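You operate a simulated robot arm through the tools that you are given. There is no shell and no other tool. Be economical: measure what you need, move in short steps, check, and stop when the job is done.

You run a simulated robot arm. Do the job below in one go: nothing can be reset, and whatever is moved stays where it is left.

## Task
File the green bracket smooth, gauge its film, then tray it by the reading.
Fine: pass green tray, fail yellow tray; green rasp and probe go back. Set down upright: green rasp, blue probe. What is to be rubbed or washed off counts as gone when no trace of it is left.

It is judged by the outcome, as a careful person would: the job done as asked, and still so three seconds after it is handed in. It fails if anything else is knocked over, pushed out of place, dropped, spilled or broken.

## Robot
A 6-joint arm with a two-finger parallel gripper, fixed in place. Base frame: the origin is at the foot of the arm, x ahead of it, y to its left, z up; the work surface is at about z = 0. Lengths are in mm, angles in rad, forces in N, time in s.
With the tool pointing down near the work surface it reaches from about 120 to 500 mm from the base axis. Its first joint turns from -1.257 to 1.257 rad. Payload 0.65 kg.
The tool frame sits at the grasp point between the pads (the TCP): z along the fingers, y along the line on which they close. The tips reach 25 mm beyond it. Largest opening 76 mm; finger width 18, thickness 10; the body of the gripper, 36 by 78 mm, starts 45 mm behind the TCP.
Orientation is that of the tool frame in the base frame, as [roll, pitch, yaw] about the fixed x, y, z axes, in that order (R = Rz(yaw) Ry(pitch) Rx(roll)). With the fingers straight down and closing along the base's y, the tool's x points along the base's -x, its y along +y and its z along -z.

## Interface
- The arm moves only by the tool move_arm. Its argument "increments" is a list of rows, each a list of 7 numbers: the shift along the base's x, y, z in units of 50 mm (1.0 is 50 mm), then the turn, a rotation vector about the base's x, y, z in units of 8 degrees (1.0 is 8 degrees), then the opening, from 0 (shut) to 1 (fully open). In form: [[x, y, z, rx, ry, rz, hand], ...]. A call has 1 to 20 rows; each row shifts and turns the commanded pose from where the row before left it. A call with a number of a shift or a turn outside -1 to 1 is refused whole. Each row takes 0.2 s and may step no farther than 50 mm and 0.15 rad from the row before; otherwise, or with a gripper value out of range, the whole call is refused. A pose out of reach is approached as far as the arm can. The call stops where the force on the tool passes 70 N (or 10 N more than at its start, if that is more) or the arm is blocked; 0.2 s more then pass. Each finger travels about 108 mm/s and halts on what it meets, pressing with about 42 N; the grip force reading is that of the motor and also rises with nothing between the fingers. The clock runs only during rows and for 0.2 s after the last one: add rows that do not move to give the fingers time. It gives the time, the measured TCP pose, the force on the tool (base axes), the opening and the grip force at its end, in the units of the frame above (readings bear some noise), with the torque about the TCP (base axes, N m) and any sound that the robot's microphone picked up.
- Cameras (640 x 400 px; columns grow to the right, rows downward): "scene" is fixed at [40, 256.4, 416.3]; the picture's right is [-0.90, -0.44, 0.00], its down [-0.20, 0.40, -0.89] and it looks along [0.39, -0.80, -0.45] (base axes); focal length 280 px, centre (320, 200). "wrist" rides on the gripper at [58, 11, -81] in the tool frame; the picture's right is [-0.18, 0.98, 0.00], its down [-0.75, -0.14, -0.64] and it looks along [-0.63, -0.12, 0.77] (tool axes); focal length 243 px, centre (320, 200). There is no depth. A picture from a camera that has moved, and an enlarged one, comes with that camera's place and axes in the base frame and with its lens.
- get_image(camera): a new picture of that camera. It takes no simulated time.
- enlarge(camera, box): a new picture of the part [left, top, right, bottom] of that camera's present view, enlarged. It takes no simulated time.
- job_done(): hands the job in; it is judged then, once.

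Go step by step. Nothing tells you positions but the pictures and the camera data: compare them with the known pose of the tool, close in by small moves and look again before you grip or let go. The budget is 120 turns and 68 pictures, counting those below and the enlarged ones. Unless the task says otherwise, let go and move clear before handing in, and close with one line.

The tools are called after ">>>" as name(argument=value, ...) on one line, values as JSON. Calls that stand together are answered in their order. move_arm: Moves the arm, as the interface text tells. Its arguments: {"type":"object","properties":{"increments":{"type":"array","items":{"type":"array","items":{"type":"number"}}}},"required":["increments"]} The other tools are called the same way: get_image (camera) takes a picture; enlarge (camera, box) takes an enlarged picture of a part of a camera's view; job_done () hands the job in.

At the start:

```text
time: 0.0
position: [293.6, -128.0, 318.2]
orientation: [-3.142, 0.001, 3.142]
force: [0.8, 0.1, 0.1]
ft_torque: [-0.04, 0.01, 0.04]
grip_width: 75.9
gripper_force: 0.1
```

scene: 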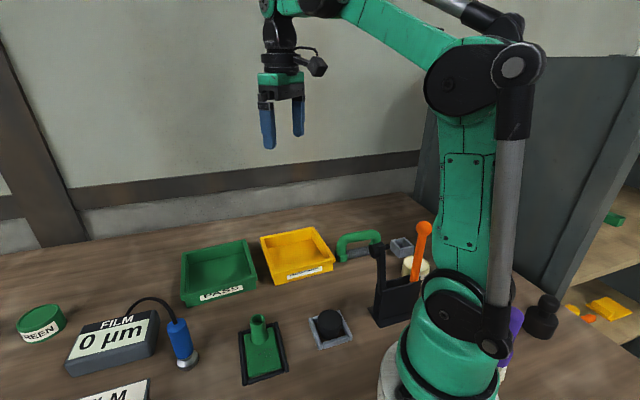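
wrist: 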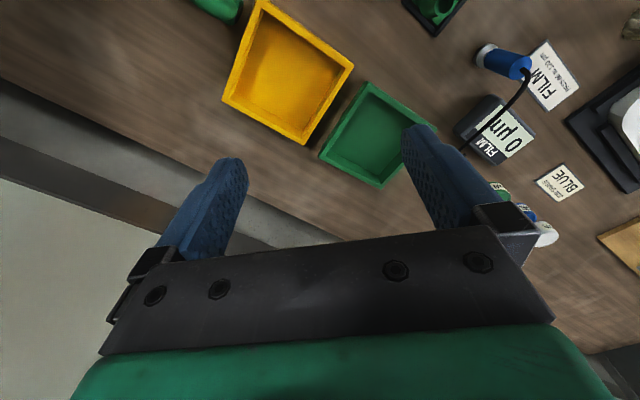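

I see trays, a film gauge with a blue probe, cards and several green items; I'll enlarge to identify them.

>>> enlarge(camera="scene", box=[220, 210, 460, 360])

>>> enlarge(camera="scene", box=[0, 280, 240, 400])

>>> enlarge(camera="wrist", box=[400, 0, 640, 250])

```text
2.67 times, centred on (340, 285) of scene
camera zoom: at [40.0, 256.4, 416.3], right [-0.9, -0.44, 0.0], down [-0.2, 0.4, -0.89], along [0.39, -0.8, -0.45], focal length 746 px, centre (267, -27)
```

zoom: 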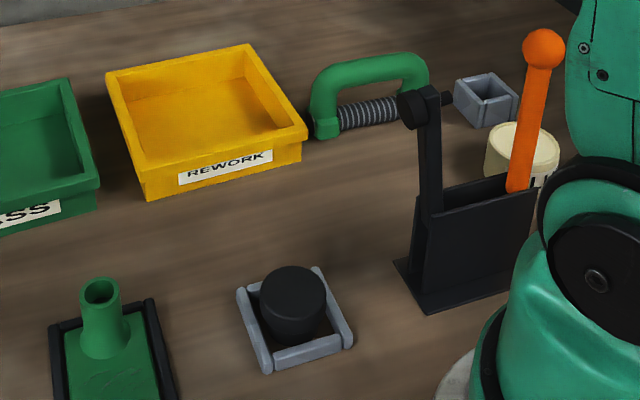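

```text
2.67 times, centred on (120, 340) of scene
camera zoom: at [40.0, 256.4, 416.3], right [-0.9, -0.44, 0.0], down [-0.2, 0.4, -0.89], along [0.39, -0.8, -0.45], focal length 746 px, centre (853, -173)
```

zoom: 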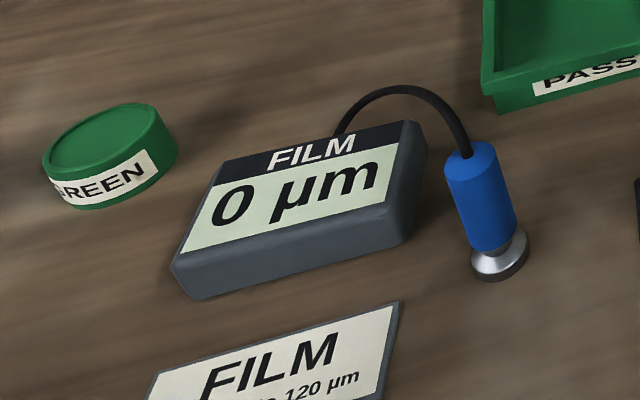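

```text
1.60 times, centred on (520, 125) of wrist
camera zoom: at [235.7, -119.1, 398.9], right [0.18, 0.98, 0.0], down [0.75, -0.14, 0.64], along [0.63, -0.12, -0.76], focal length 388 px, centre (0, 320)
```

zoom: 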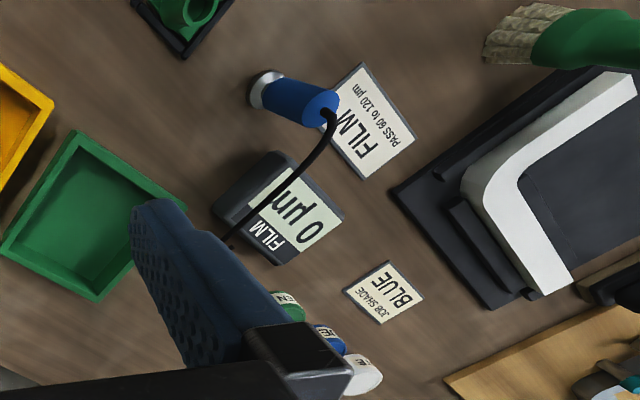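

Next I move the wrist camera over the left and middle to see the whole bench.

>>> move_arm(increments=[[-0.6, 0.8, 0.4, 0, 0, 0, 1], [-0.6, 0.8, 0.3, 0, 0, 0, 1], [-0.6, 0.8, 0, 0, 0, 0, 1], [-0.5, 0.8, 0, 0, 0, 0, 1], [0, 0.9, 0, 0, 0, 0, 1], [0, 0.9, 0, 0, 0, 0, 1]])

>>> get_image(camera="wrist")

```text
refused: row 1 steps farther than a row can; nothing moved
```

```text
62 pictures are left
camera wrist: at [235.7, -119.1, 398.9], right [0.18, 0.98, 0.0], down [0.75, -0.14, 0.64], along [0.63, -0.12, -0.76], focal length 243 px, centre (320, 200)
```

wrist: 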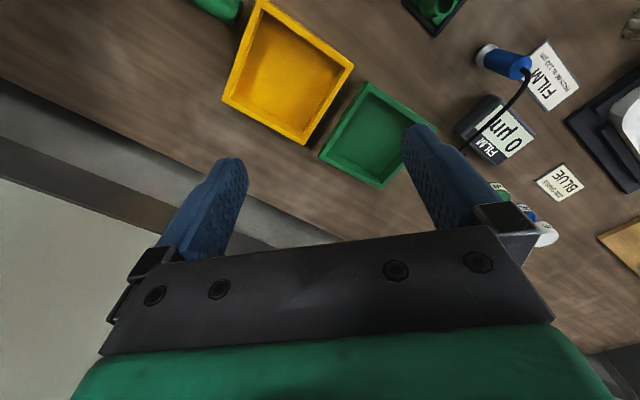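

The step was a bit too long; I'll retry with shorter rows.

>>> move_arm(increments=[[-0.4, 0.7, 0.2, 0, 0, 0, 1], [-0.4, 0.7, 0.2, 0, 0, 0, 1], [-0.4, 0.7, 0.2, 0, 0, 0, 1], [-0.4, 0.7, 0, 0, 0, 0, 1], [-0.4, 0.7, 0, 0, 0, 0, 1], [0, 0.9, 0, 0, 0, 0, 1]])

>>> get_image(camera="wrist")

>>> get_image(camera="scene")

```text
time: 1.4
position: [194.4, 93.4, 347.4]
orientation: [-3.141, 0.001, -3.14]
force: [-0.8, -0.3, 0.2]
ft_torque: [-0.03, 0.04, 0.0]
grip_width: 75.8
gripper_force: 0.0
```

```text
61 pictures are left
camera wrist: at [136.4, 101.6, 427.7], right [0.18, 0.98, 0.0], down [0.75, -0.14, 0.64], along [0.63, -0.12, -0.76], focal length 243 px, centre (320, 200)
```

wrist: 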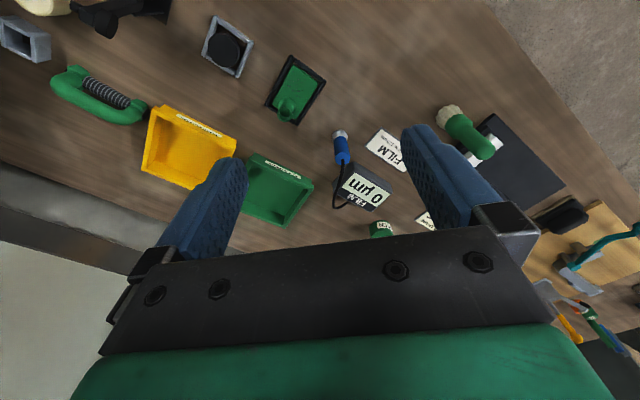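

```text
60 pictures are left
```

scene: 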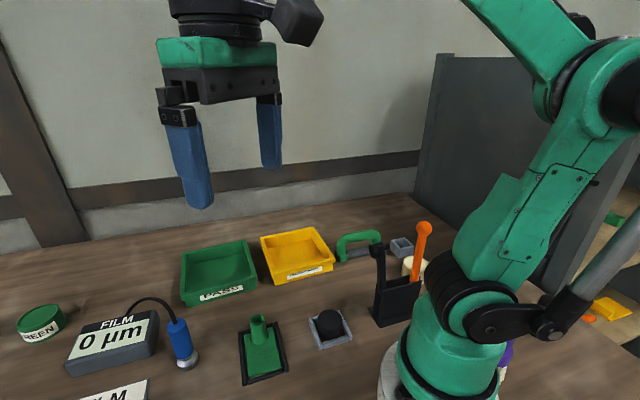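

Several green candidates; I look closer at each.

>>> enlarge(camera="wrist", box=[30, 0, 190, 130])

>>> enlarge(camera="wrist", box=[200, 10, 360, 130])

>>> enlarge(camera="wrist", box=[420, 80, 640, 260])

>>> enlarge(camera="scene", box=[220, 300, 370, 400])

```text
3.08 times, centred on (110, 65) of wrist
camera zoom: at [136.4, 101.6, 427.7], right [0.18, 0.98, 0.0], down [0.75, -0.14, 0.64], along [0.63, -0.12, -0.76], focal length 746 px, centre (966, 615)
```

zoom: 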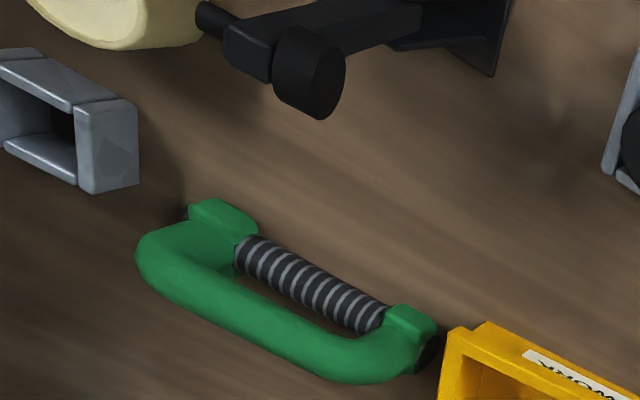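

```text
3.33 times, centred on (280, 70) of wrist
camera zoom: at [136.4, 101.6, 427.7], right [0.18, 0.98, 0.0], down [0.75, -0.14, 0.64], along [0.63, -0.12, -0.76], focal length 809 px, centre (453, 633)
```

zoom: 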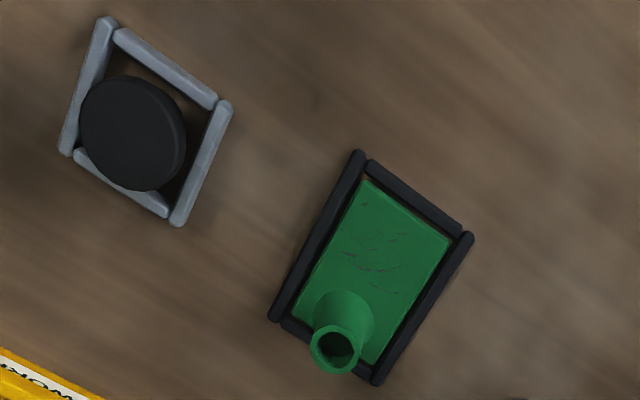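

```text
2.22 times, centred on (530, 170) of wrist
camera zoom: at [136.4, 101.6, 427.7], right [0.18, 0.98, 0.0], down [0.75, -0.14, 0.64], along [0.63, -0.12, -0.76], focal length 539 px, centre (-147, 267)
```

zoom: 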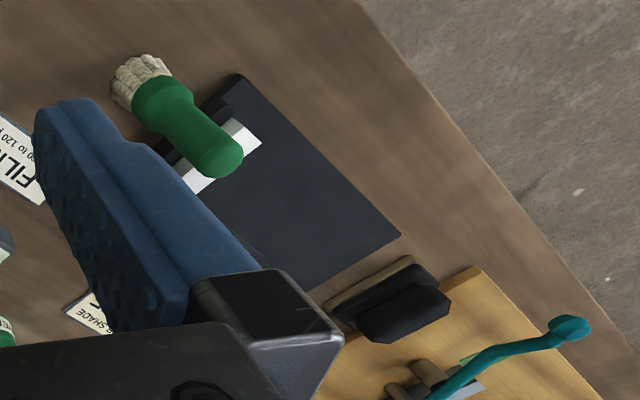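

```text
4.00 times, centred on (295, 350) of scene
camera zoom: at [40.0, 256.4, 416.3], right [-0.9, -0.44, 0.0], down [-0.2, 0.4, -0.89], along [0.39, -0.8, -0.45], focal length 1120 px, centre (420, -400)
```

zoom: 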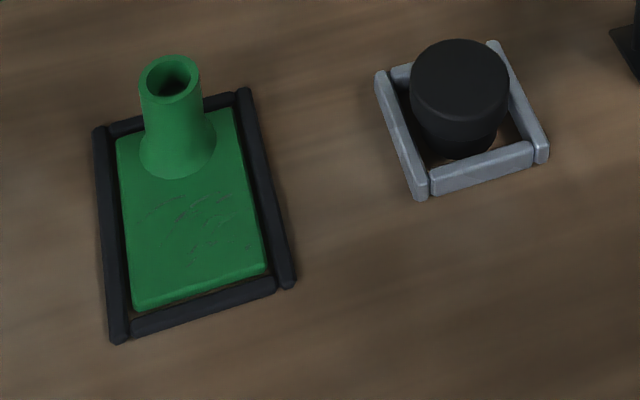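

The bracket is the green plate with a boss in the black frame (scratched face), and the rasp looks to be the green C-handle with a ribbed rod near (192,-259), standing upright. Next I go above the rasp with the fingers turned across its handle.

>>> move_arm(increments=[[0, -0.78, 0, 0, 0, 0.59, 1], [0, -0.78, 0, 0, 0, 0.59, 1], [0, -0.78, 0, 0, 0, 0.59, 1], [0, -0.78, 0, 0, 0, 0.59, 1], [0, -0.78, 0, 0, 0, 0.59, 1], [0, -0.78, 0, 0, 0, 0.59, 1], [0, -0.78, 0, 0, 0, 0.59, 1], [0, -0.78, -0.4, 0, 0, 0.59, 1], [0, -0.78, -0.6, 0, 0, 0.59, 1], [0, 0, -0.9, 0, 0, 0, 1], [0, 0, -0.9, 0, 0, 0, 1]])

>>> get_image(camera="wrist")

>>> enlarge(camera="scene", box=[300, 160, 460, 280])

```text
time: 3.8
position: [192.2, -259.1, 205.5]
orientation: [-3.141, 0.002, -2.399]
force: [0.2, -1.0, 0.5]
ft_torque: [0.01, -0.03, 0.0]
grip_width: 75.9
gripper_force: 0.1
```

```text
55 pictures are left
camera wrist: at [142.0, -293.1, 287.1], right [-0.53, 0.85, 0.0], down [0.65, 0.4, 0.64], along [0.55, 0.34, -0.77], focal length 243 px, centre (320, 200)
```

wrist: 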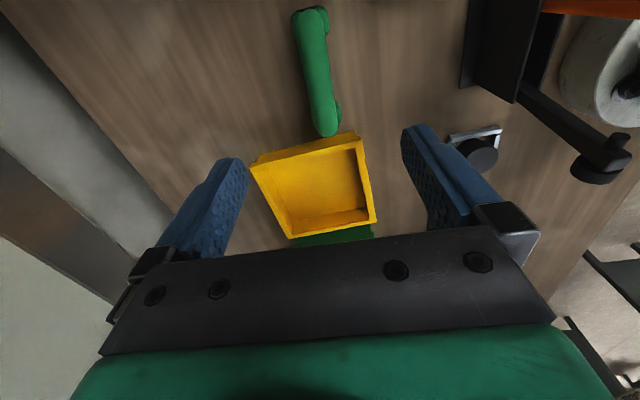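

```text
3.33 times, centred on (380, 220) of scene
camera zoom: at [40.0, 256.4, 416.3], right [-0.9, -0.44, 0.0], down [-0.2, 0.4, -0.89], along [0.39, -0.8, -0.45], focal length 933 px, centre (120, 133)
```

zoom: 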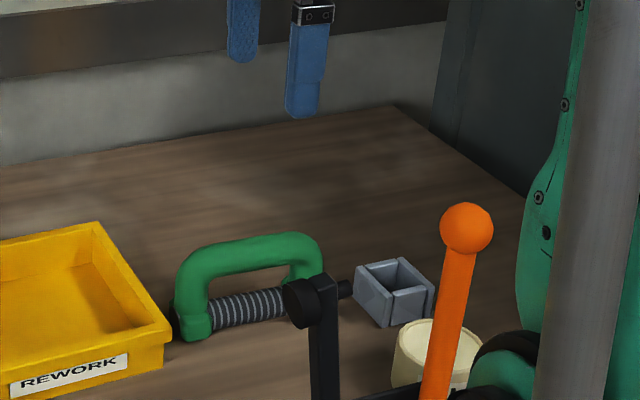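

The handle runs about 41° with its centre near (191,-262). I'll lower partway and check alignment.

>>> move_arm(increments=[[-0.02, -0.04, -0.6, 0, 0, -0.18, 1], [0, 0, -0.6, 0, 0, 0, 1], [0, 0, -0.6, 0, 0, 0, 1]])

>>> get_image(camera="wrist")

>>> enlarge(camera="scene", box=[300, 160, 460, 280])

```text
time: 4.6
position: [192.6, -261.8, 119.3]
orientation: [-3.141, 0.001, -2.424]
force: [0.0, -0.6, -0.2]
ft_torque: [0.03, 0.02, 0.0]
grip_width: 75.8
gripper_force: 0.1
```

```text
53 pictures are left
camera wrist: at [141.0, -293.0, 200.0], right [-0.51, 0.86, 0.0], down [0.66, 0.39, 0.64], along [0.56, 0.33, -0.76], focal length 243 px, centre (320, 200)
```

wrist: 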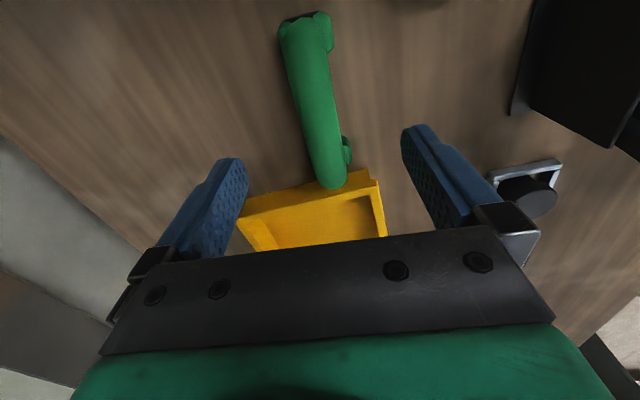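

```text
3.33 times, centred on (380, 220) of scene
camera zoom: at [40.0, 256.4, 416.3], right [-0.9, -0.44, 0.0], down [-0.2, 0.4, -0.89], along [0.39, -0.8, -0.45], focal length 933 px, centre (120, 133)
```

zoom: 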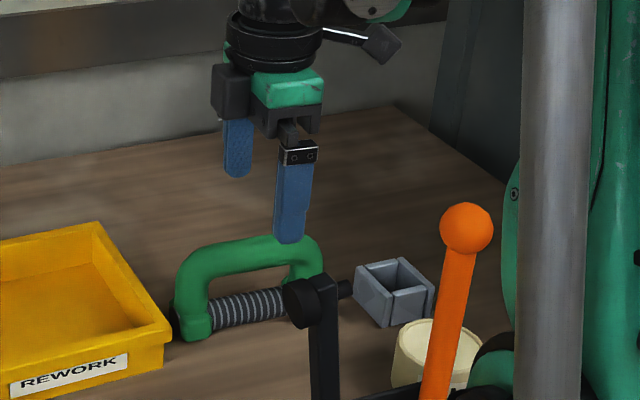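

Aligned over the handle's middle. I descend to z≈56 and close.

>>> move_arm(increments=[[0, -0.02, -0.5, 0, 0, 0, 1], [0, 0, -0.5, 0, 0, 0, 1], [0, 0, -0.26, 0, 0, 0, 1], [0, 0, 0, 0, 0, 0, 0.6], [0, 0, 0, 0, 0, 0, 0.1], [0, 0, 0, 0, 0, 0, 0.1], [0, 0, 0, 0, 0, 0, 0.1]])

>>> enlarge(camera="scene", box=[300, 160, 460, 280])

```text
time: 6.2
position: [192.6, -260.0, 55.7]
orientation: [-3.141, 0.002, -2.425]
force: [-0.2, 0.9, -0.3]
ft_torque: [0.0, -0.04, 0.0]
grip_width: 22.1
gripper_force: 38.6
```

```text
3.33 times, centred on (380, 220) of scene
camera zoom: at [40.0, 256.4, 416.3], right [-0.9, -0.44, 0.0], down [-0.2, 0.4, -0.89], along [0.39, -0.8, -0.45], focal length 933 px, centre (120, 133)
```

zoom: 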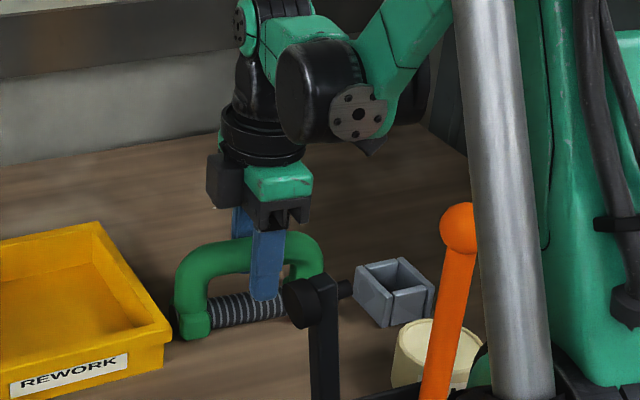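

Gripped on the 22 mm bar. I lift it and carry it high toward the bracket.

>>> move_arm(increments=[[0, 0, 0.4, 0, 0, 0, 0.1], [0, 0, 0.8, 0, 0, 0, 0.1], [0, 0, 0.9, 0, 0, 0, 0.1], [0, 0.4, 0.8, 0, 0, 0, 0.1], [0.1, 0.8, 0, 0, 0, 0, 0.1], [0.1, 0.8, 0, 0, 0, 0, 0.1], [0.1, 0.8, 0, 0, 0, 0, 0.1], [0.1, 0.8, 0, 0, 0, 0, 0.1], [0.1, 0.8, 0, 0, 0, 0, 0.1], [0, 0.8, 0, 0, 0, 0, 0.1], [0, 0.8, 0, 0, 0, 0, 0.1]])

>>> get_image(camera="wrist")

>>> get_image(camera="scene")

```text
time: 8.6
position: [215.8, 39.3, 200.0]
orientation: [3.14, 0.0, -2.426]
force: [-0.3, 0.4, -0.2]
ft_torque: [0.02, 0.0, 0.01]
grip_width: 7.4
gripper_force: 0.1
```

```text
50 pictures are left
camera wrist: at [165.5, 6.8, 280.9], right [-0.51, 0.86, 0.0], down [0.66, 0.39, 0.64], along [0.56, 0.33, -0.76], focal length 243 px, centre (320, 200)
```

wrist: 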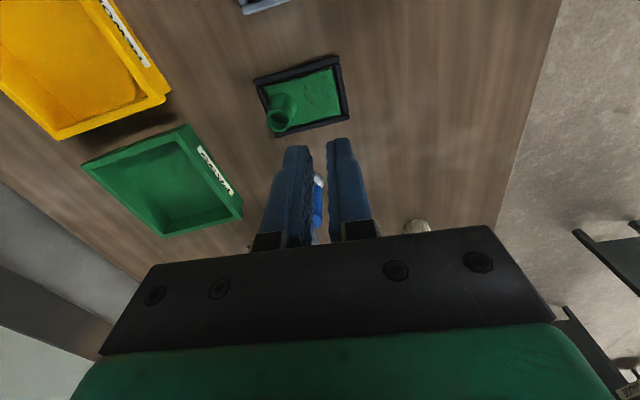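

```text
49 pictures are left
```

scene: 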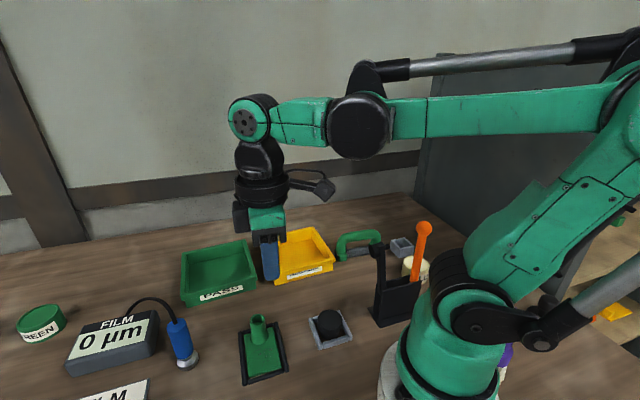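

The rasp slipped out and still appears at its place; I check its pose closely.

>>> enlarge(camera="scene", box=[300, 160, 460, 280])

>>> enlarge(camera="wrist", box=[240, 40, 360, 140])

```text
3.33 times, centred on (380, 220) of scene
camera zoom: at [40.0, 256.4, 416.3], right [-0.9, -0.44, 0.0], down [-0.2, 0.4, -0.89], along [0.39, -0.8, -0.45], focal length 933 px, centre (120, 133)
```

zoom: 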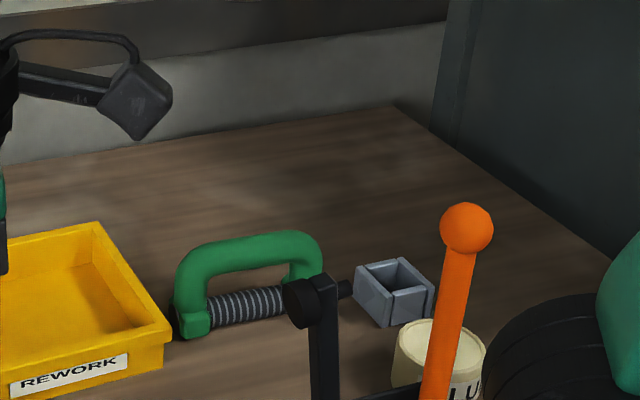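

```text
4.00 times, centred on (300, 90) of wrist
camera zoom: at [165.5, 6.8, 280.9], right [-0.51, 0.86, 0.0], down [0.66, 0.39, 0.64], along [0.56, 0.33, -0.76], focal length 970 px, centre (400, 640)
```

zoom: 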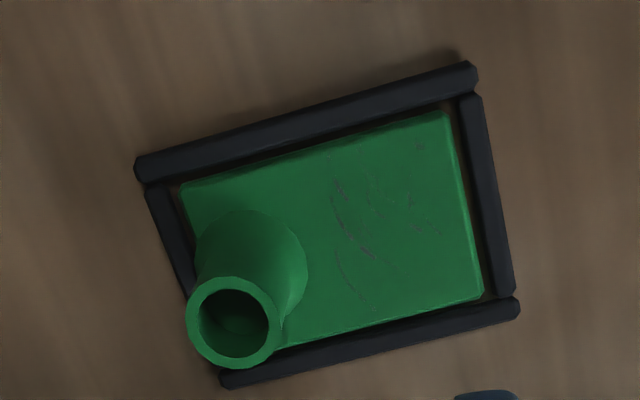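

The rasp is still standing in its place; the grip likely was too high and the lift too quick. I go back, open, and look again from above.

>>> move_arm(increments=[[0, -0.8, 0, 0, 0, 0, 0.5], [0, -0.8, 0, 0, 0, 0, 1], [-0.1, -0.8, 0, 0, 0, 0, 1], [-0.1, -0.8, 0, 0, 0, 0, 1], [-0.1, -0.8, 0, 0, 0, 0, 1], [-0.1, -0.8, 0, 0, 0, 0, 1], [-0.06, -0.8, 0, 0, 0, 0, 1], [0, -0.43, -0.8, 0, 0, 0, 1], [0, 0, -0.8, 0, 0, 0, 1], [0, 0, 0, 0, 0, 0, 1]])

>>> get_image(camera="wrist")

```text
time: 10.8
position: [193.4, -262.9, 119.9]
orientation: [3.14, 0.002, -2.424]
force: [0.1, -0.2, 0.5]
ft_torque: [-0.03, -0.02, -0.03]
grip_width: 75.9
gripper_force: 0.1
```

```text
46 pictures are left
camera wrist: at [143.8, -295.6, 200.7], right [-0.51, 0.86, 0.0], down [0.66, 0.39, 0.64], along [0.56, 0.33, -0.76], focal length 243 px, centre (320, 200)
```

wrist: 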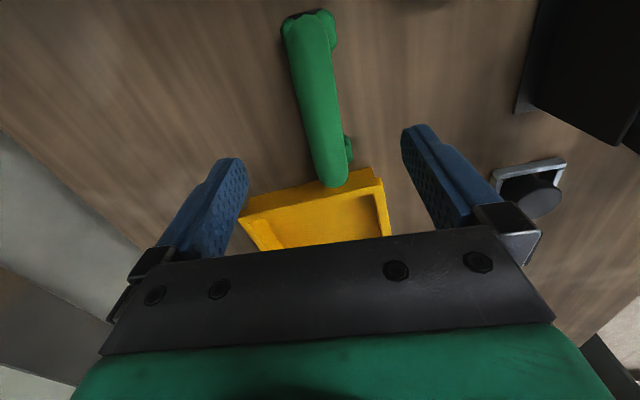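

The handle is centred between the fingers. I go lower this time (z≈49), close fully, then lift slowly.

>>> move_arm(increments=[[0, 0, -0.5, 0, 0, 0, 1], [0, 0, -0.5, 0, 0, 0, 1], [0, 0, -0.3, 0, 0, 0, 1], [0, 0, -0.12, 0, 0, 0, 1], [0, 0, 0, 0, 0, 0, 0.5], [0, 0, 0, 0, 0, 0, 0], [0, 0, 0, 0, 0, 0, 0], [0, 0, 0, 0, 0, 0, 0], [0, 0, 0, 0, 0, 0, 0]])

>>> move_arm(increments=[[0, 0, 0.05, 0, 0, 0, 0], [0, 0, 0.05, 0, 0, 0, 0], [0, 0, 0.1, 0, 0, 0, 0]])

>>> enlarge(camera="scene", box=[300, 160, 460, 280])

```text
time: 12.8
position: [193.0, -262.9, 50.4]
orientation: [3.141, 0.002, -2.424]
force: [0.1, 0.4, 0.2]
ft_torque: [-0.01, -0.02, 0.0]
grip_width: 22.1
gripper_force: 38.6
```

```text
time: 13.6
position: [194.9, -263.0, 59.4]
orientation: [-3.141, 0.002, -2.424]
force: [0.5, 0.1, -0.7]
ft_torque: [-0.03, 0.03, 0.01]
grip_width: 22.0
gripper_force: 39.2
```

```text
3.33 times, centred on (380, 220) of scene
camera zoom: at [40.0, 256.4, 416.3], right [-0.9, -0.44, 0.0], down [-0.2, 0.4, -0.89], along [0.39, -0.8, -0.45], focal length 933 px, centre (120, 133)
```

zoom: 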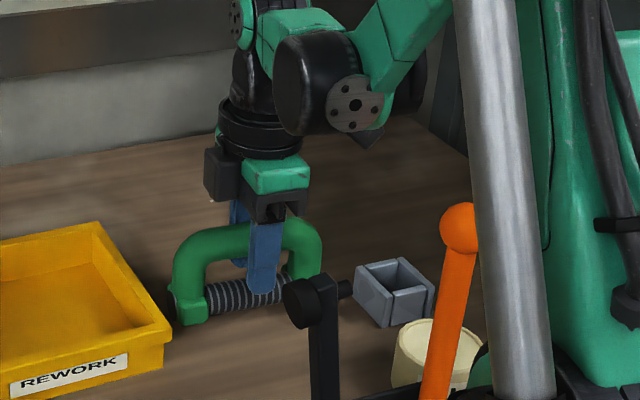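

It's lifting now. I raise it gradually and check the grip again.

>>> move_arm(increments=[[0, 0, 0.2, 0, 0, 0, 0], [0, 0, 0.4, 0, 0, 0, 0], [0, 0, 0.5, 0, 0, 0, 0], [0, 0.2, 0.5, 0, 0, 0, 0], [0, 0.4, 0.5, 0, 0, 0, 0], [0, 0.6, 0.4, 0, 0, 0, 0], [0, 0.6, 0.2, 0, 0, 0, 0], [0.05, 0.6, 0, 0, 0, 0, 0], [0.05, 0.6, 0, 0, 0, 0, 0], [0.1, 0.6, 0, 0, 0, 0, 0], [0.1, 0.6, 0, 0, 0, 0, 0], [0.1, 0.6, 0, 0, 0, 0, 0], [0.1, 0.6, 0, 0, 0, 0, 0], [0, 0.4, 0, 0, 0, 0, 0]])

>>> get_image(camera="scene")

>>> get_image(camera="wrist")

```text
time: 16.6
position: [220.5, 28.3, 193.8]
orientation: [3.142, 0.002, -2.426]
force: [-0.2, -0.1, -1.7]
ft_torque: [-0.01, 0.02, 0.01]
grip_width: 22.0
gripper_force: 39.4
```

```text
44 pictures are left
```

scene: 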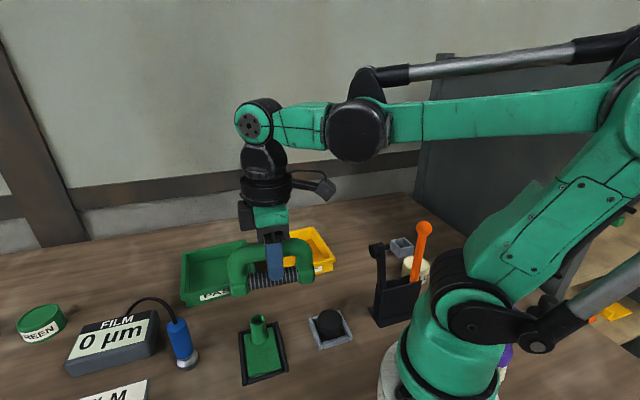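

```text
43 pictures are left
camera wrist: at [169.6, -5.6, 275.2], right [-0.51, 0.86, 0.0], down [0.66, 0.39, 0.64], along [0.56, 0.33, -0.76], focal length 243 px, centre (320, 200)
```

wrist: 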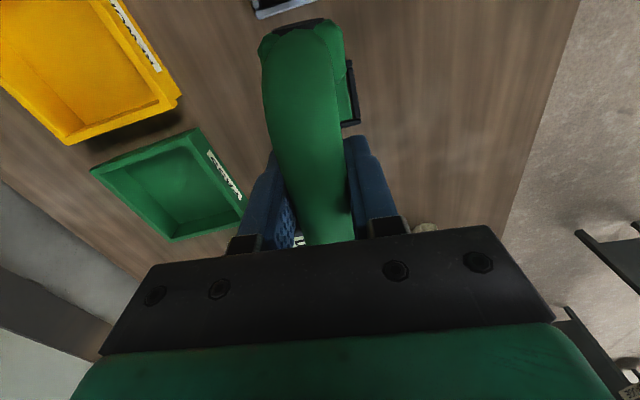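

The rasp is held securely. I position it over the scratched half of the plate, aligned across it, about 20 mm above.

>>> move_arm(increments=[[0.16, 0.23, -0.4, 0, 0, 0.25, 0], [0.16, 0.23, -0.6, 0, 0, 0.25, 0], [0, 0, -0.6, 0, 0, 0, 0], [0, 0, -0.5, 0, 0, 0, 0], [0, 0, -0.2, 0, 0, 0, 0]])

>>> enlarge(camera="scene", box=[200, 260, 360, 390])

>>> get_image(camera="wrist")

```text
time: 17.8
position: [235.9, 49.6, 77.8]
orientation: [-3.14, 0.001, -2.354]
force: [-0.1, 0.3, -1.7]
ft_torque: [-0.01, -0.01, 0.0]
grip_width: 22.0
gripper_force: 38.4
```

```text
3.08 times, centred on (280, 325) of scene
camera zoom: at [40.0, 256.4, 416.3], right [-0.9, -0.44, 0.0], down [-0.2, 0.4, -0.89], along [0.39, -0.8, -0.45], focal length 861 px, centre (443, -185)
```

zoom: 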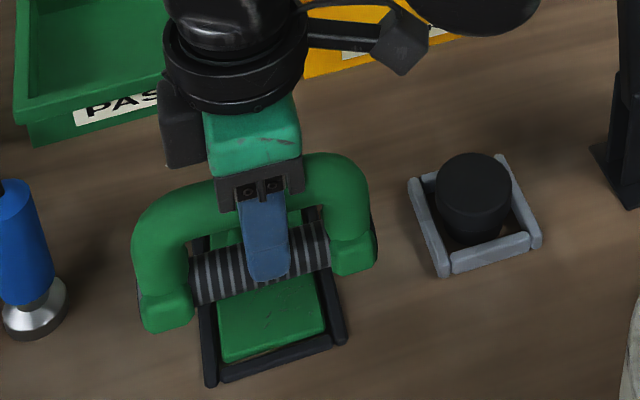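

```text
41 pictures are left
camera wrist: at [187.8, 14.5, 159.8], right [-0.57, 0.82, 0.0], down [0.63, 0.43, 0.64], along [0.53, 0.36, -0.76], focal length 243 px, centre (320, 200)
```

wrist: 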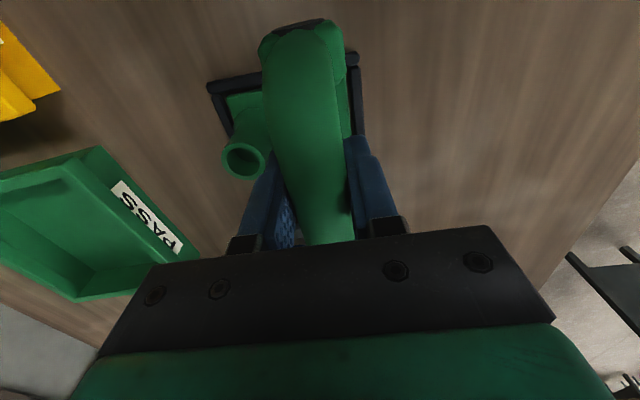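

The rod fits between the frame sides. I descend gently to find contact.

>>> move_arm(increments=[[-0.02, 0, -0.12, 0, 0, 0, 0], [0, 0, -0.06, 0, 0, 0, 0], [0, 0, -0.04, 0, 0, 0, 0], [0, 0, -0.04, 0, 0, 0, 0]])

```text
time: 18.8
position: [235.2, 50.7, 65.0]
orientation: [3.14, 0.002, -2.354]
force: [0.2, 0.8, -1.1]
ft_torque: [0.01, -0.01, 0.02]
grip_width: 21.8
gripper_force: 38.8
```

>>> move_arm(increments=[[0, 0, -0.04, 0, 0, 0, 0], [0, 0, -0.03, 0, 0, 0, 0]])

>>> enlarge(camera="scene", box=[200, 260, 360, 390])

```text
time: 19.4
position: [234.1, 49.9, 61.7]
orientation: [-3.141, 0.001, -2.355]
force: [0.2, 1.2, -1.4]
ft_torque: [-0.01, 0.0, 0.01]
grip_width: 22.0
gripper_force: 38.5
```

```text
3.08 times, centred on (280, 325) of scene
camera zoom: at [40.0, 256.4, 416.3], right [-0.9, -0.44, 0.0], down [-0.2, 0.4, -0.89], along [0.39, -0.8, -0.45], focal length 861 px, centre (443, -185)
```

zoom: 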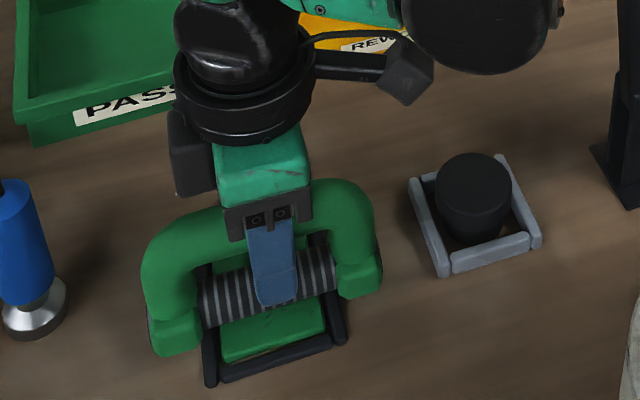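

No contact yet; I go on in 1.5 mm steps.

>>> move_arm(increments=[[0, 0, -0.03, 0, 0, 0, 0], [0, 0, -0.03, 0, 0, 0, 0]])

>>> move_arm(increments=[[0, 0, -0.03, 0, 0, 0, 0], [0, 0, -0.03, 0, 0, 0, 0]])

```text
time: 20.0
position: [234.4, 49.4, 59.5]
orientation: [3.141, 0.001, -2.353]
force: [0.1, 0.0, -1.1]
ft_torque: [0.01, 0.03, 0.02]
grip_width: 21.9
gripper_force: 38.8
```

```text
time: 20.6
position: [234.2, 50.5, 57.0]
orientation: [-3.14, 0.003, -2.355]
force: [-0.4, -0.7, -1.6]
ft_torque: [0.01, -0.01, 0.01]
grip_width: 22.2
gripper_force: 39.0
```

>>> move_arm(increments=[[0, 0, -0.03, 0, 0, 0, 0], [0, 0, -0.02, 0, 0, 0, 0]])

>>> move_arm(increments=[[0, 0, -0.02, 0, 0, 0, 0], [0, 0, -0.02, 0, 0, 0, 0]])

>>> enlarge(camera="scene", box=[220, 290, 340, 390])

```text
time: 21.2
position: [235.1, 50.7, 54.7]
orientation: [3.14, 0.001, -2.355]
force: [-1.9, 2.4, 21.9]
ft_torque: [-0.13, -0.27, -0.01]
grip_width: 21.9
gripper_force: 38.8
```

```text
time: 21.8
position: [234.5, 49.5, 53.6]
orientation: [-3.14, 0.005, -2.354]
force: [-2.9, 5.5, 61.4]
ft_torque: [0.0, 0.01, -0.01]
grip_width: 21.9
gripper_force: 38.4
```

```text
4.00 times, centred on (280, 340) of scene
camera zoom: at [39.9, 256.4, 416.4], right [-0.9, -0.44, 0.0], down [-0.2, 0.4, -0.89], along [0.39, -0.8, -0.45], focal length 1120 px, centre (480, -360)
```

zoom: 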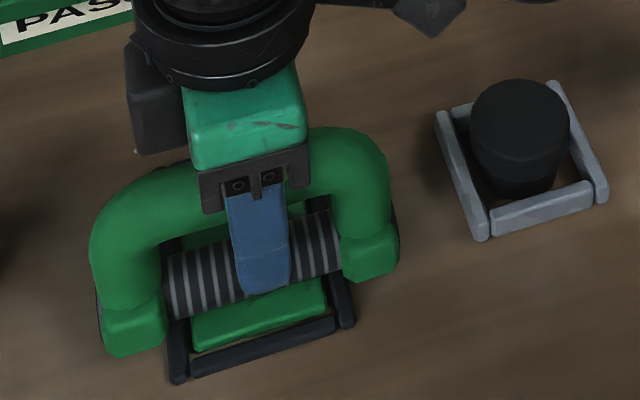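

Contact found at about z≈55 with force rising; I ease off and stroke back and forth with light pressure.

>>> move_arm(increments=[[0, 0, 0.032, 0, 0, 0, 0], [-0.07, 0.07, 0, 0, 0, 0, 0], [-0.08, 0.08, 0, 0, 0, 0, 0], [0.1, -0.1, 0, 0, 0, 0, 0], [0.1, -0.1, 0, 0, 0, 0, 0], [0.08, -0.08, 0, 0, 0, 0, 0]])

```text
time: 23.2
position: [243.0, 44.2, 54.5]
orientation: [3.139, 0.001, -2.354]
force: [-15.7, 13.8, 23.7]
ft_torque: [0.37, 0.48, 0.05]
grip_width: 22.1
gripper_force: 39.2
```

>>> move_arm(increments=[[-0.1, 0.1, 0.006, 0, 0, 0, 0], [-0.1, 0.1, 0, 0, 0, 0, 0], [-0.1, 0.1, 0, 0, 0, 0, 0], [-0.06, 0.06, 0, 0, 0, 0, 0], [0, 0, 0.4, 0, 0, 0, 0], [-0.4, 0.4, 0.6, 0, 0, 0, 0], [-0.5, 0.5, 0.2, 0, 0, 0, 0]])

>>> enlarge(camera="scene", box=[220, 290, 340, 390])

>>> enlarge(camera="wrist", box=[200, 0, 440, 160])

```text
time: 24.8
position: [177.1, 108.0, 114.7]
orientation: [-3.141, 0.002, -2.356]
force: [1.3, -0.2, -2.0]
ft_torque: [-0.02, -0.05, -0.05]
grip_width: 22.0
gripper_force: 38.3
```

```text
4.00 times, centred on (280, 340) of scene
camera zoom: at [40.1, 256.4, 416.3], right [-0.9, -0.44, 0.0], down [-0.2, 0.4, -0.89], along [0.39, -0.8, -0.45], focal length 1120 px, centre (480, -360)
```

zoom: 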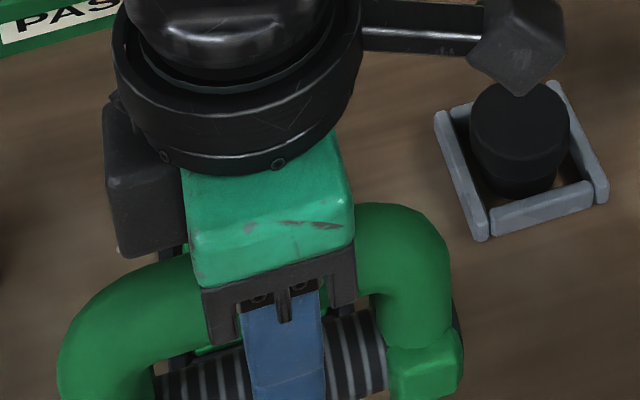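

```text
2.50 times, centred on (320, 80) of wrist
camera zoom: at [129.1, 72.3, 195.9], right [-0.57, 0.82, 0.0], down [0.63, 0.43, 0.64], along [0.53, 0.36, -0.76], focal length 606 px, centre (320, 500)
```

zoom: 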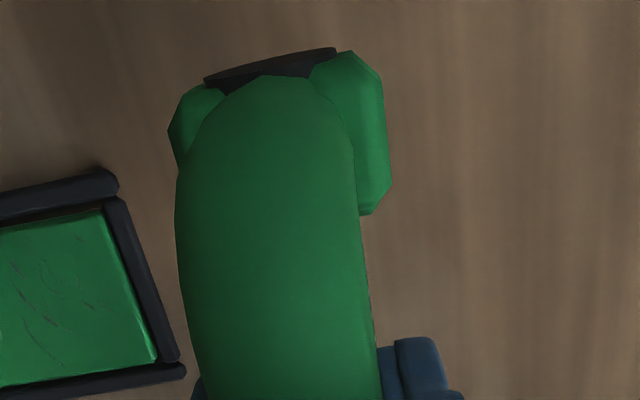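

>>> enlarge(camera="wrist", box=[140, 50, 280, 165])

```text
3.48 times, centred on (210, 108) of wrist
camera zoom: at [129.1, 72.3, 195.9], right [-0.57, 0.82, 0.0], down [0.63, 0.43, 0.64], along [0.53, 0.36, -0.76], focal length 844 px, centre (703, 522)
```

zoom: 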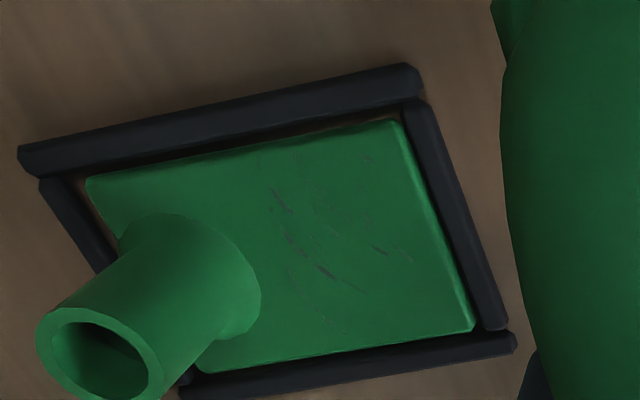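

Scratches are fainter but remain, mostly in the band near the boss. I tilt the rasp 35° away from the boss so the fingers clear it, and approach again.

>>> move_arm(increments=[[0, 0, 0, -0.619, -0.619, 0, 0], [0, 0, 0, -0.619, -0.619, 0, 0], [0, 0, 0, -0.619, -0.619, 0, 0], [0, 0, 0, -0.619, -0.619, 0, 0], [0, 0, 0, -0.619, -0.619, 0, 0], [0.4, -0.4, 0, 0, 0, 0, 0], [0.4, -0.4, -0.3, 0, 0, 0, 0], [0.25, -0.25, -0.5, 0, 0, 0, 0], [0, 0, 0, 0, 0, 0, 0]])

>>> enlarge(camera="wrist", box=[120, 0, 440, 200])

>>> enlarge(camera="scene", box=[200, 260, 360, 390])

```text
time: 26.8
position: [229.9, 53.6, 72.6]
orientation: [-2.529, 0.001, -2.352]
force: [-16.3, 16.9, 43.9]
ft_torque: [-0.62, -0.94, 0.09]
grip_width: 21.8
gripper_force: 38.5
```

```text
2.00 times, centred on (280, 100) of wrist
camera zoom: at [149.2, 48.8, 133.0], right [-0.44, 0.7, -0.57], down [0.35, 0.71, 0.61], along [0.83, 0.07, -0.56], focal length 485 px, centre (400, 400)
```

zoom: 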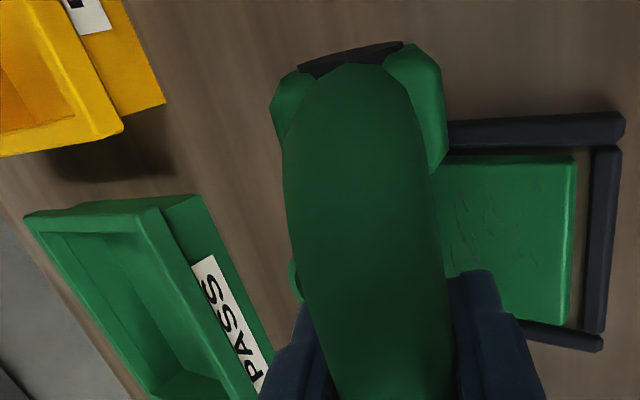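

```text
3.08 times, centred on (280, 325) of scene
camera zoom: at [39.9, 256.4, 416.4], right [-0.9, -0.44, 0.0], down [-0.2, 0.4, -0.89], along [0.39, -0.8, -0.45], focal length 861 px, centre (443, -185)
```

zoom: 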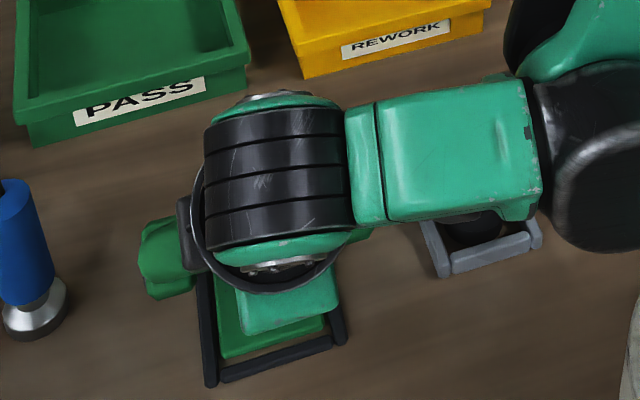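

The tilted rod touched the boss rim; I back away from it and check the bracket hasn't shifted.

>>> move_arm(increments=[[-0.2, 0.2, 0.2, 0, 0, 0, 0], [-0.2, 0.2, 0.1, 0, 0, 0, 0], [0, 0, -0.2, 0, 0, 0, 0], [0, 0, -0.2, 0, 0, 0, 0], [0, 0, 0, 0, 0, 0, 0]])

>>> enlarge(camera="wrist", box=[120, 0, 440, 200])

>>> enlarge(camera="scene", box=[200, 260, 360, 390])

```text
time: 28.0
position: [208.4, 72.1, 68.0]
orientation: [-2.531, 0.001, -2.354]
force: [0.4, 1.0, -1.4]
ft_torque: [0.02, 0.05, 0.02]
grip_width: 21.9
gripper_force: 38.7
```

```text
2.00 times, centred on (280, 100) of wrist
camera zoom: at [129.6, 69.0, 128.5], right [-0.44, 0.7, -0.56], down [0.35, 0.71, 0.61], along [0.83, 0.07, -0.56], focal length 485 px, centre (400, 400)
```

zoom: 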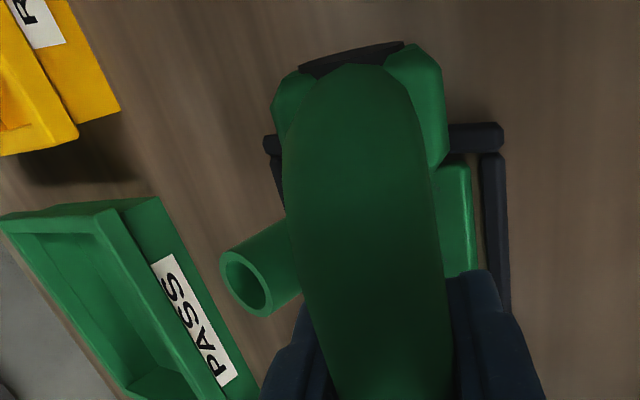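

```text
3.08 times, centred on (280, 325) of scene
camera zoom: at [40.0, 256.4, 416.3], right [-0.9, -0.44, 0.0], down [-0.2, 0.4, -0.89], along [0.39, -0.8, -0.45], focal length 861 px, centre (443, -185)
```

zoom: 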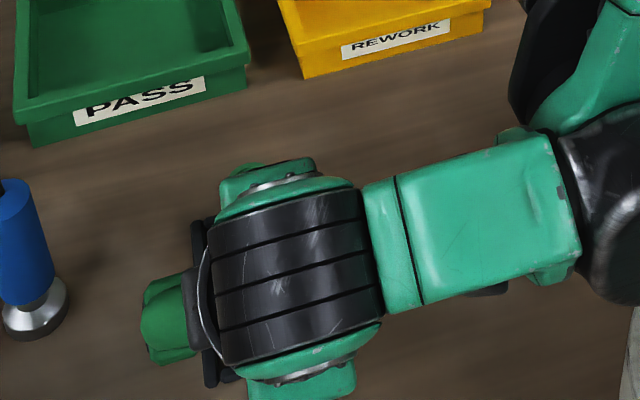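

Clear, and the bracket sits as before. I centre it and lower to contact.

>>> move_arm(increments=[[0.16, -0.07, -0.1, 0, 0, 0, 0], [0, 0, -0.12, 0, 0, 0, 0], [0, 0, -0.05, 0, 0, 0, 0], [0, 0, -0.03, 0, 0, 0, 0], [0, 0, 0, 0, 0, 0, 0]])

>>> move_arm(increments=[[0, 0, -0.03, 0, 0, 0, 0], [0, 0, 0, 0, 0, 0, 0]])

>>> move_arm(increments=[[0, 0, -0.03, 0, 0, 0, 0], [0, 0, 0, 0, 0, 0, 0]])

```text
time: 29.2
position: [219.9, 72.0, 62.9]
orientation: [-2.531, 0.0, -2.355]
force: [-0.1, 0.2, -1.7]
ft_torque: [0.02, 0.04, -0.03]
grip_width: 21.8
gripper_force: 39.1
out of reach, approached as far as the arm can: row 2, 4
```

```text
time: 29.8
position: [222.1, 72.0, 63.4]
orientation: [-2.534, 0.0, -2.354]
force: [-0.1, -0.4, -1.4]
ft_torque: [0.01, 0.04, 0.03]
grip_width: 21.9
gripper_force: 39.2
```

```text
time: 30.4
position: [221.0, 72.9, 64.0]
orientation: [-2.532, 0.001, -2.354]
force: [0.7, -0.1, -1.8]
ft_torque: [0.02, 0.04, -0.02]
grip_width: 21.8
gripper_force: 38.3
```

That tilt is out of reach this low. I raise, reduce the tilt to about 25°, and try again.

>>> move_arm(increments=[[0, 0, 0.4, 0, 0, 0, 0], [0, 0, 0, 0.442, 0.442, 0, 0], [0, 0, 0, 0.442, 0.442, 0, 0], [0, 0, -0.2, 0, 0, 0, 0], [0, 0, 0, 0, 0, 0, 0]])

>>> move_arm(increments=[[0, 0, -0.06, 0, 0, 0, 0], [0, 0, 0, 0, 0, 0, 0]])

```text
time: 31.6
position: [221.7, 71.6, 71.2]
orientation: [-2.706, 0.002, -2.354]
force: [0.7, -0.1, -1.3]
ft_torque: [0.0, 0.01, 0.01]
grip_width: 21.8
gripper_force: 38.4
```

```text
time: 32.2
position: [220.3, 71.7, 69.3]
orientation: [-2.706, 0.001, -2.354]
force: [-0.1, -0.3, -1.2]
ft_torque: [0.04, 0.04, 0.0]
grip_width: 21.8
gripper_force: 39.5
```

>>> move_arm(increments=[[-0.07, -0.07, -0.1, 0, 0, 0, 0], [0, 0, -0.1, 0, 0, 0, 0], [0, 0, -0.05, 0, 0, 0, 0], [0, 0, -0.03, 0, 0, 0, 0], [0, 0, 0, 0, 0, 0, 0]])

```text
time: 33.4
position: [217.8, 67.2, 55.4]
orientation: [-2.702, 0.003, -2.353]
force: [-1.5, 5.6, 41.1]
ft_torque: [-0.11, 0.25, 0.0]
grip_width: 21.8
gripper_force: 38.7
```

>>> move_arm(increments=[[0, 0, 0.03, 0, 0, 0, 0], [0, 0, 0, 0, 0, 0, 0]])

>>> enlarge(camera="wrist", box=[200, 0, 440, 160])

>>> enlarge(camera="scene", box=[220, 290, 340, 390])

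```text
time: 34.0
position: [215.8, 68.1, 55.5]
orientation: [-2.707, 0.002, -2.354]
force: [0.3, 0.5, -0.4]
ft_torque: [0.0, 0.0, 0.0]
grip_width: 21.6
gripper_force: 38.7
```

```text
2.50 times, centred on (320, 80) of wrist
camera zoom: at [145.3, 56.2, 125.0], right [-0.5, 0.76, -0.41], down [0.43, 0.63, 0.64], along [0.75, 0.14, -0.64], focal length 606 px, centre (320, 500)
```

zoom: 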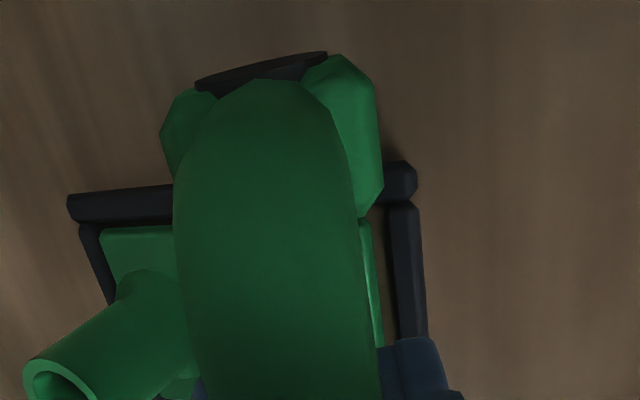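

```text
4.00 times, centred on (280, 340) of scene
camera zoom: at [40.0, 256.4, 416.3], right [-0.9, -0.44, 0.0], down [-0.2, 0.4, -0.89], along [0.39, -0.8, -0.45], focal length 1120 px, centre (480, -360)
```

zoom: 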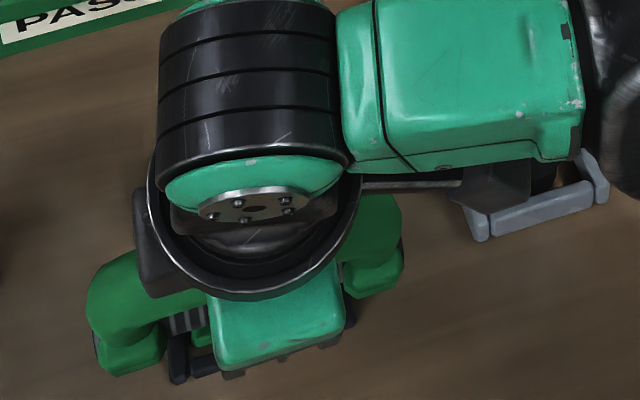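

I lower a hair and stroke toward the boss and back.

>>> move_arm(increments=[[0, 0, -0.018, 0, 0, 0, 0], [0.12, -0.12, 0, 0, 0, 0, 0], [0.12, -0.12, 0, 0, 0, 0, 0], [0.06, -0.06, 0, 0, 0, 0, 0]])

```text
time: 34.6
position: [219.0, 65.1, 53.9]
orientation: [-2.713, 0.001, -2.354]
force: [-12.8, 11.2, 52.0]
ft_torque: [0.51, 0.36, -0.04]
grip_width: 22.0
gripper_force: 38.6
stopped in row 2: the force on the tool passed its limit at 110 N (the readings are from after the stop); the commanded pose is now the measured one
```

The wide end collars touch the table when tilted, so tilting isn't suitable. I lift, go vertical again, and inspect the plate closely.

>>> move_arm(increments=[[0, 0, 0.4, 0, 0, 0, 0], [-0.3, 0.3, 0.5, 0, 0, 0, 0], [-0.3, 0.3, 0, 0.552, 0.552, 0, 0], [-0.3, 0.3, 0, 0.552, 0.552, 0, 0], [0, 0, 0, 0.552, 0.552, 0, 0], [0, 0, 0, 0.552, 0.552, 0, 0], [0, 0, 0, 0, 0, 0, 0]])

>>> enlarge(camera="wrist", box=[120, 50, 260, 160])

```text
time: 36.2
position: [175.7, 109.9, 99.0]
orientation: [3.129, 0.002, -2.352]
force: [-0.6, -0.3, -1.2]
ft_torque: [-0.01, -0.01, 0.01]
grip_width: 22.0
gripper_force: 39.1
```

```text
3.64 times, centred on (190, 105) of wrist
camera zoom: at [127.1, 73.9, 180.3], right [-0.57, 0.82, 0.01], down [0.63, 0.43, 0.64], along [0.53, 0.37, -0.77], focal length 882 px, centre (793, 546)
```

zoom: 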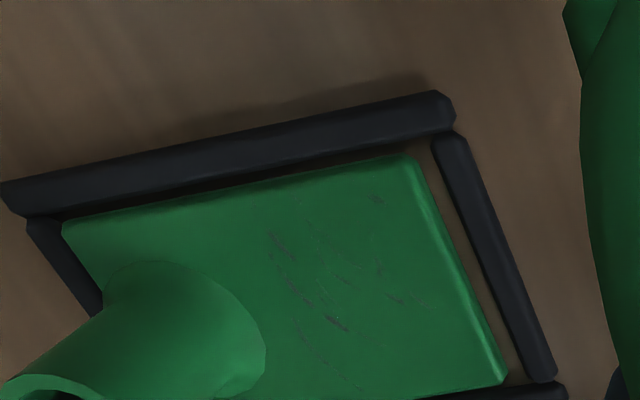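

The marks have only faded slightly; rubbing needs more strokes. I go back down vertically and do a longer series of strokes on the free half.

>>> move_arm(increments=[[0.4, -0.4, 0, 0, 0, 0, 0], [0.4, -0.4, 0, 0, 0, 0, 0], [0.36, -0.36, -0.4, 0, 0, 0, 0], [0, 0, -0.3, 0, 0, 0, 0], [0, 0, -0.1, 0, 0, 0, 0], [0, 0, -0.04, 0, 0, 0, 0], [0, 0, 0, 0, 0, 0, 0]])

>>> move_arm(increments=[[0, 0, -0.02, 0, 0, 0, 0], [0, 0, -0.02, 0, 0, 0, 0], [0, 0, 0, 0, 0, 0, 0]])

```text
time: 37.8
position: [233.4, 52.8, 57.8]
orientation: [3.134, 0.002, -2.352]
force: [0.3, -0.6, -1.4]
ft_torque: [0.05, 0.01, 0.02]
grip_width: 21.7
gripper_force: 38.5
```

```text
time: 38.6
position: [232.0, 53.1, 54.9]
orientation: [3.133, 0.002, -2.353]
force: [1.5, 0.5, -0.3]
ft_torque: [-0.02, 0.02, -0.01]
grip_width: 21.9
gripper_force: 38.8
```

>>> move_arm(increments=[[0, 0, -0.02, 0, 0, 0, 0], [0, 0, -0.01, 0, 0, 0, 0], [0.07, -0.07, 0, 0, 0, 0, 0], [0.07, -0.07, 0, 0, 0, 0, 0], [-0.1, 0.1, 0, 0, 0, 0, 0], [-0.1, 0.1, 0, 0, 0, 0, 0], [-0.1, 0.1, 0, 0, 0, 0, 0], [0.1, -0.1, 0, 0, 0, 0, 0], [0.1, -0.1, 0, 0, 0, 0, 0], [0.1, -0.1, 0, 0, 0, 0, 0]])

```text
time: 40.8
position: [240.3, 46.0, 54.3]
orientation: [3.129, 0.004, -2.353]
force: [-7.4, 6.3, 10.5]
ft_torque: [0.22, 0.2, 0.04]
grip_width: 21.8
gripper_force: 38.5
```

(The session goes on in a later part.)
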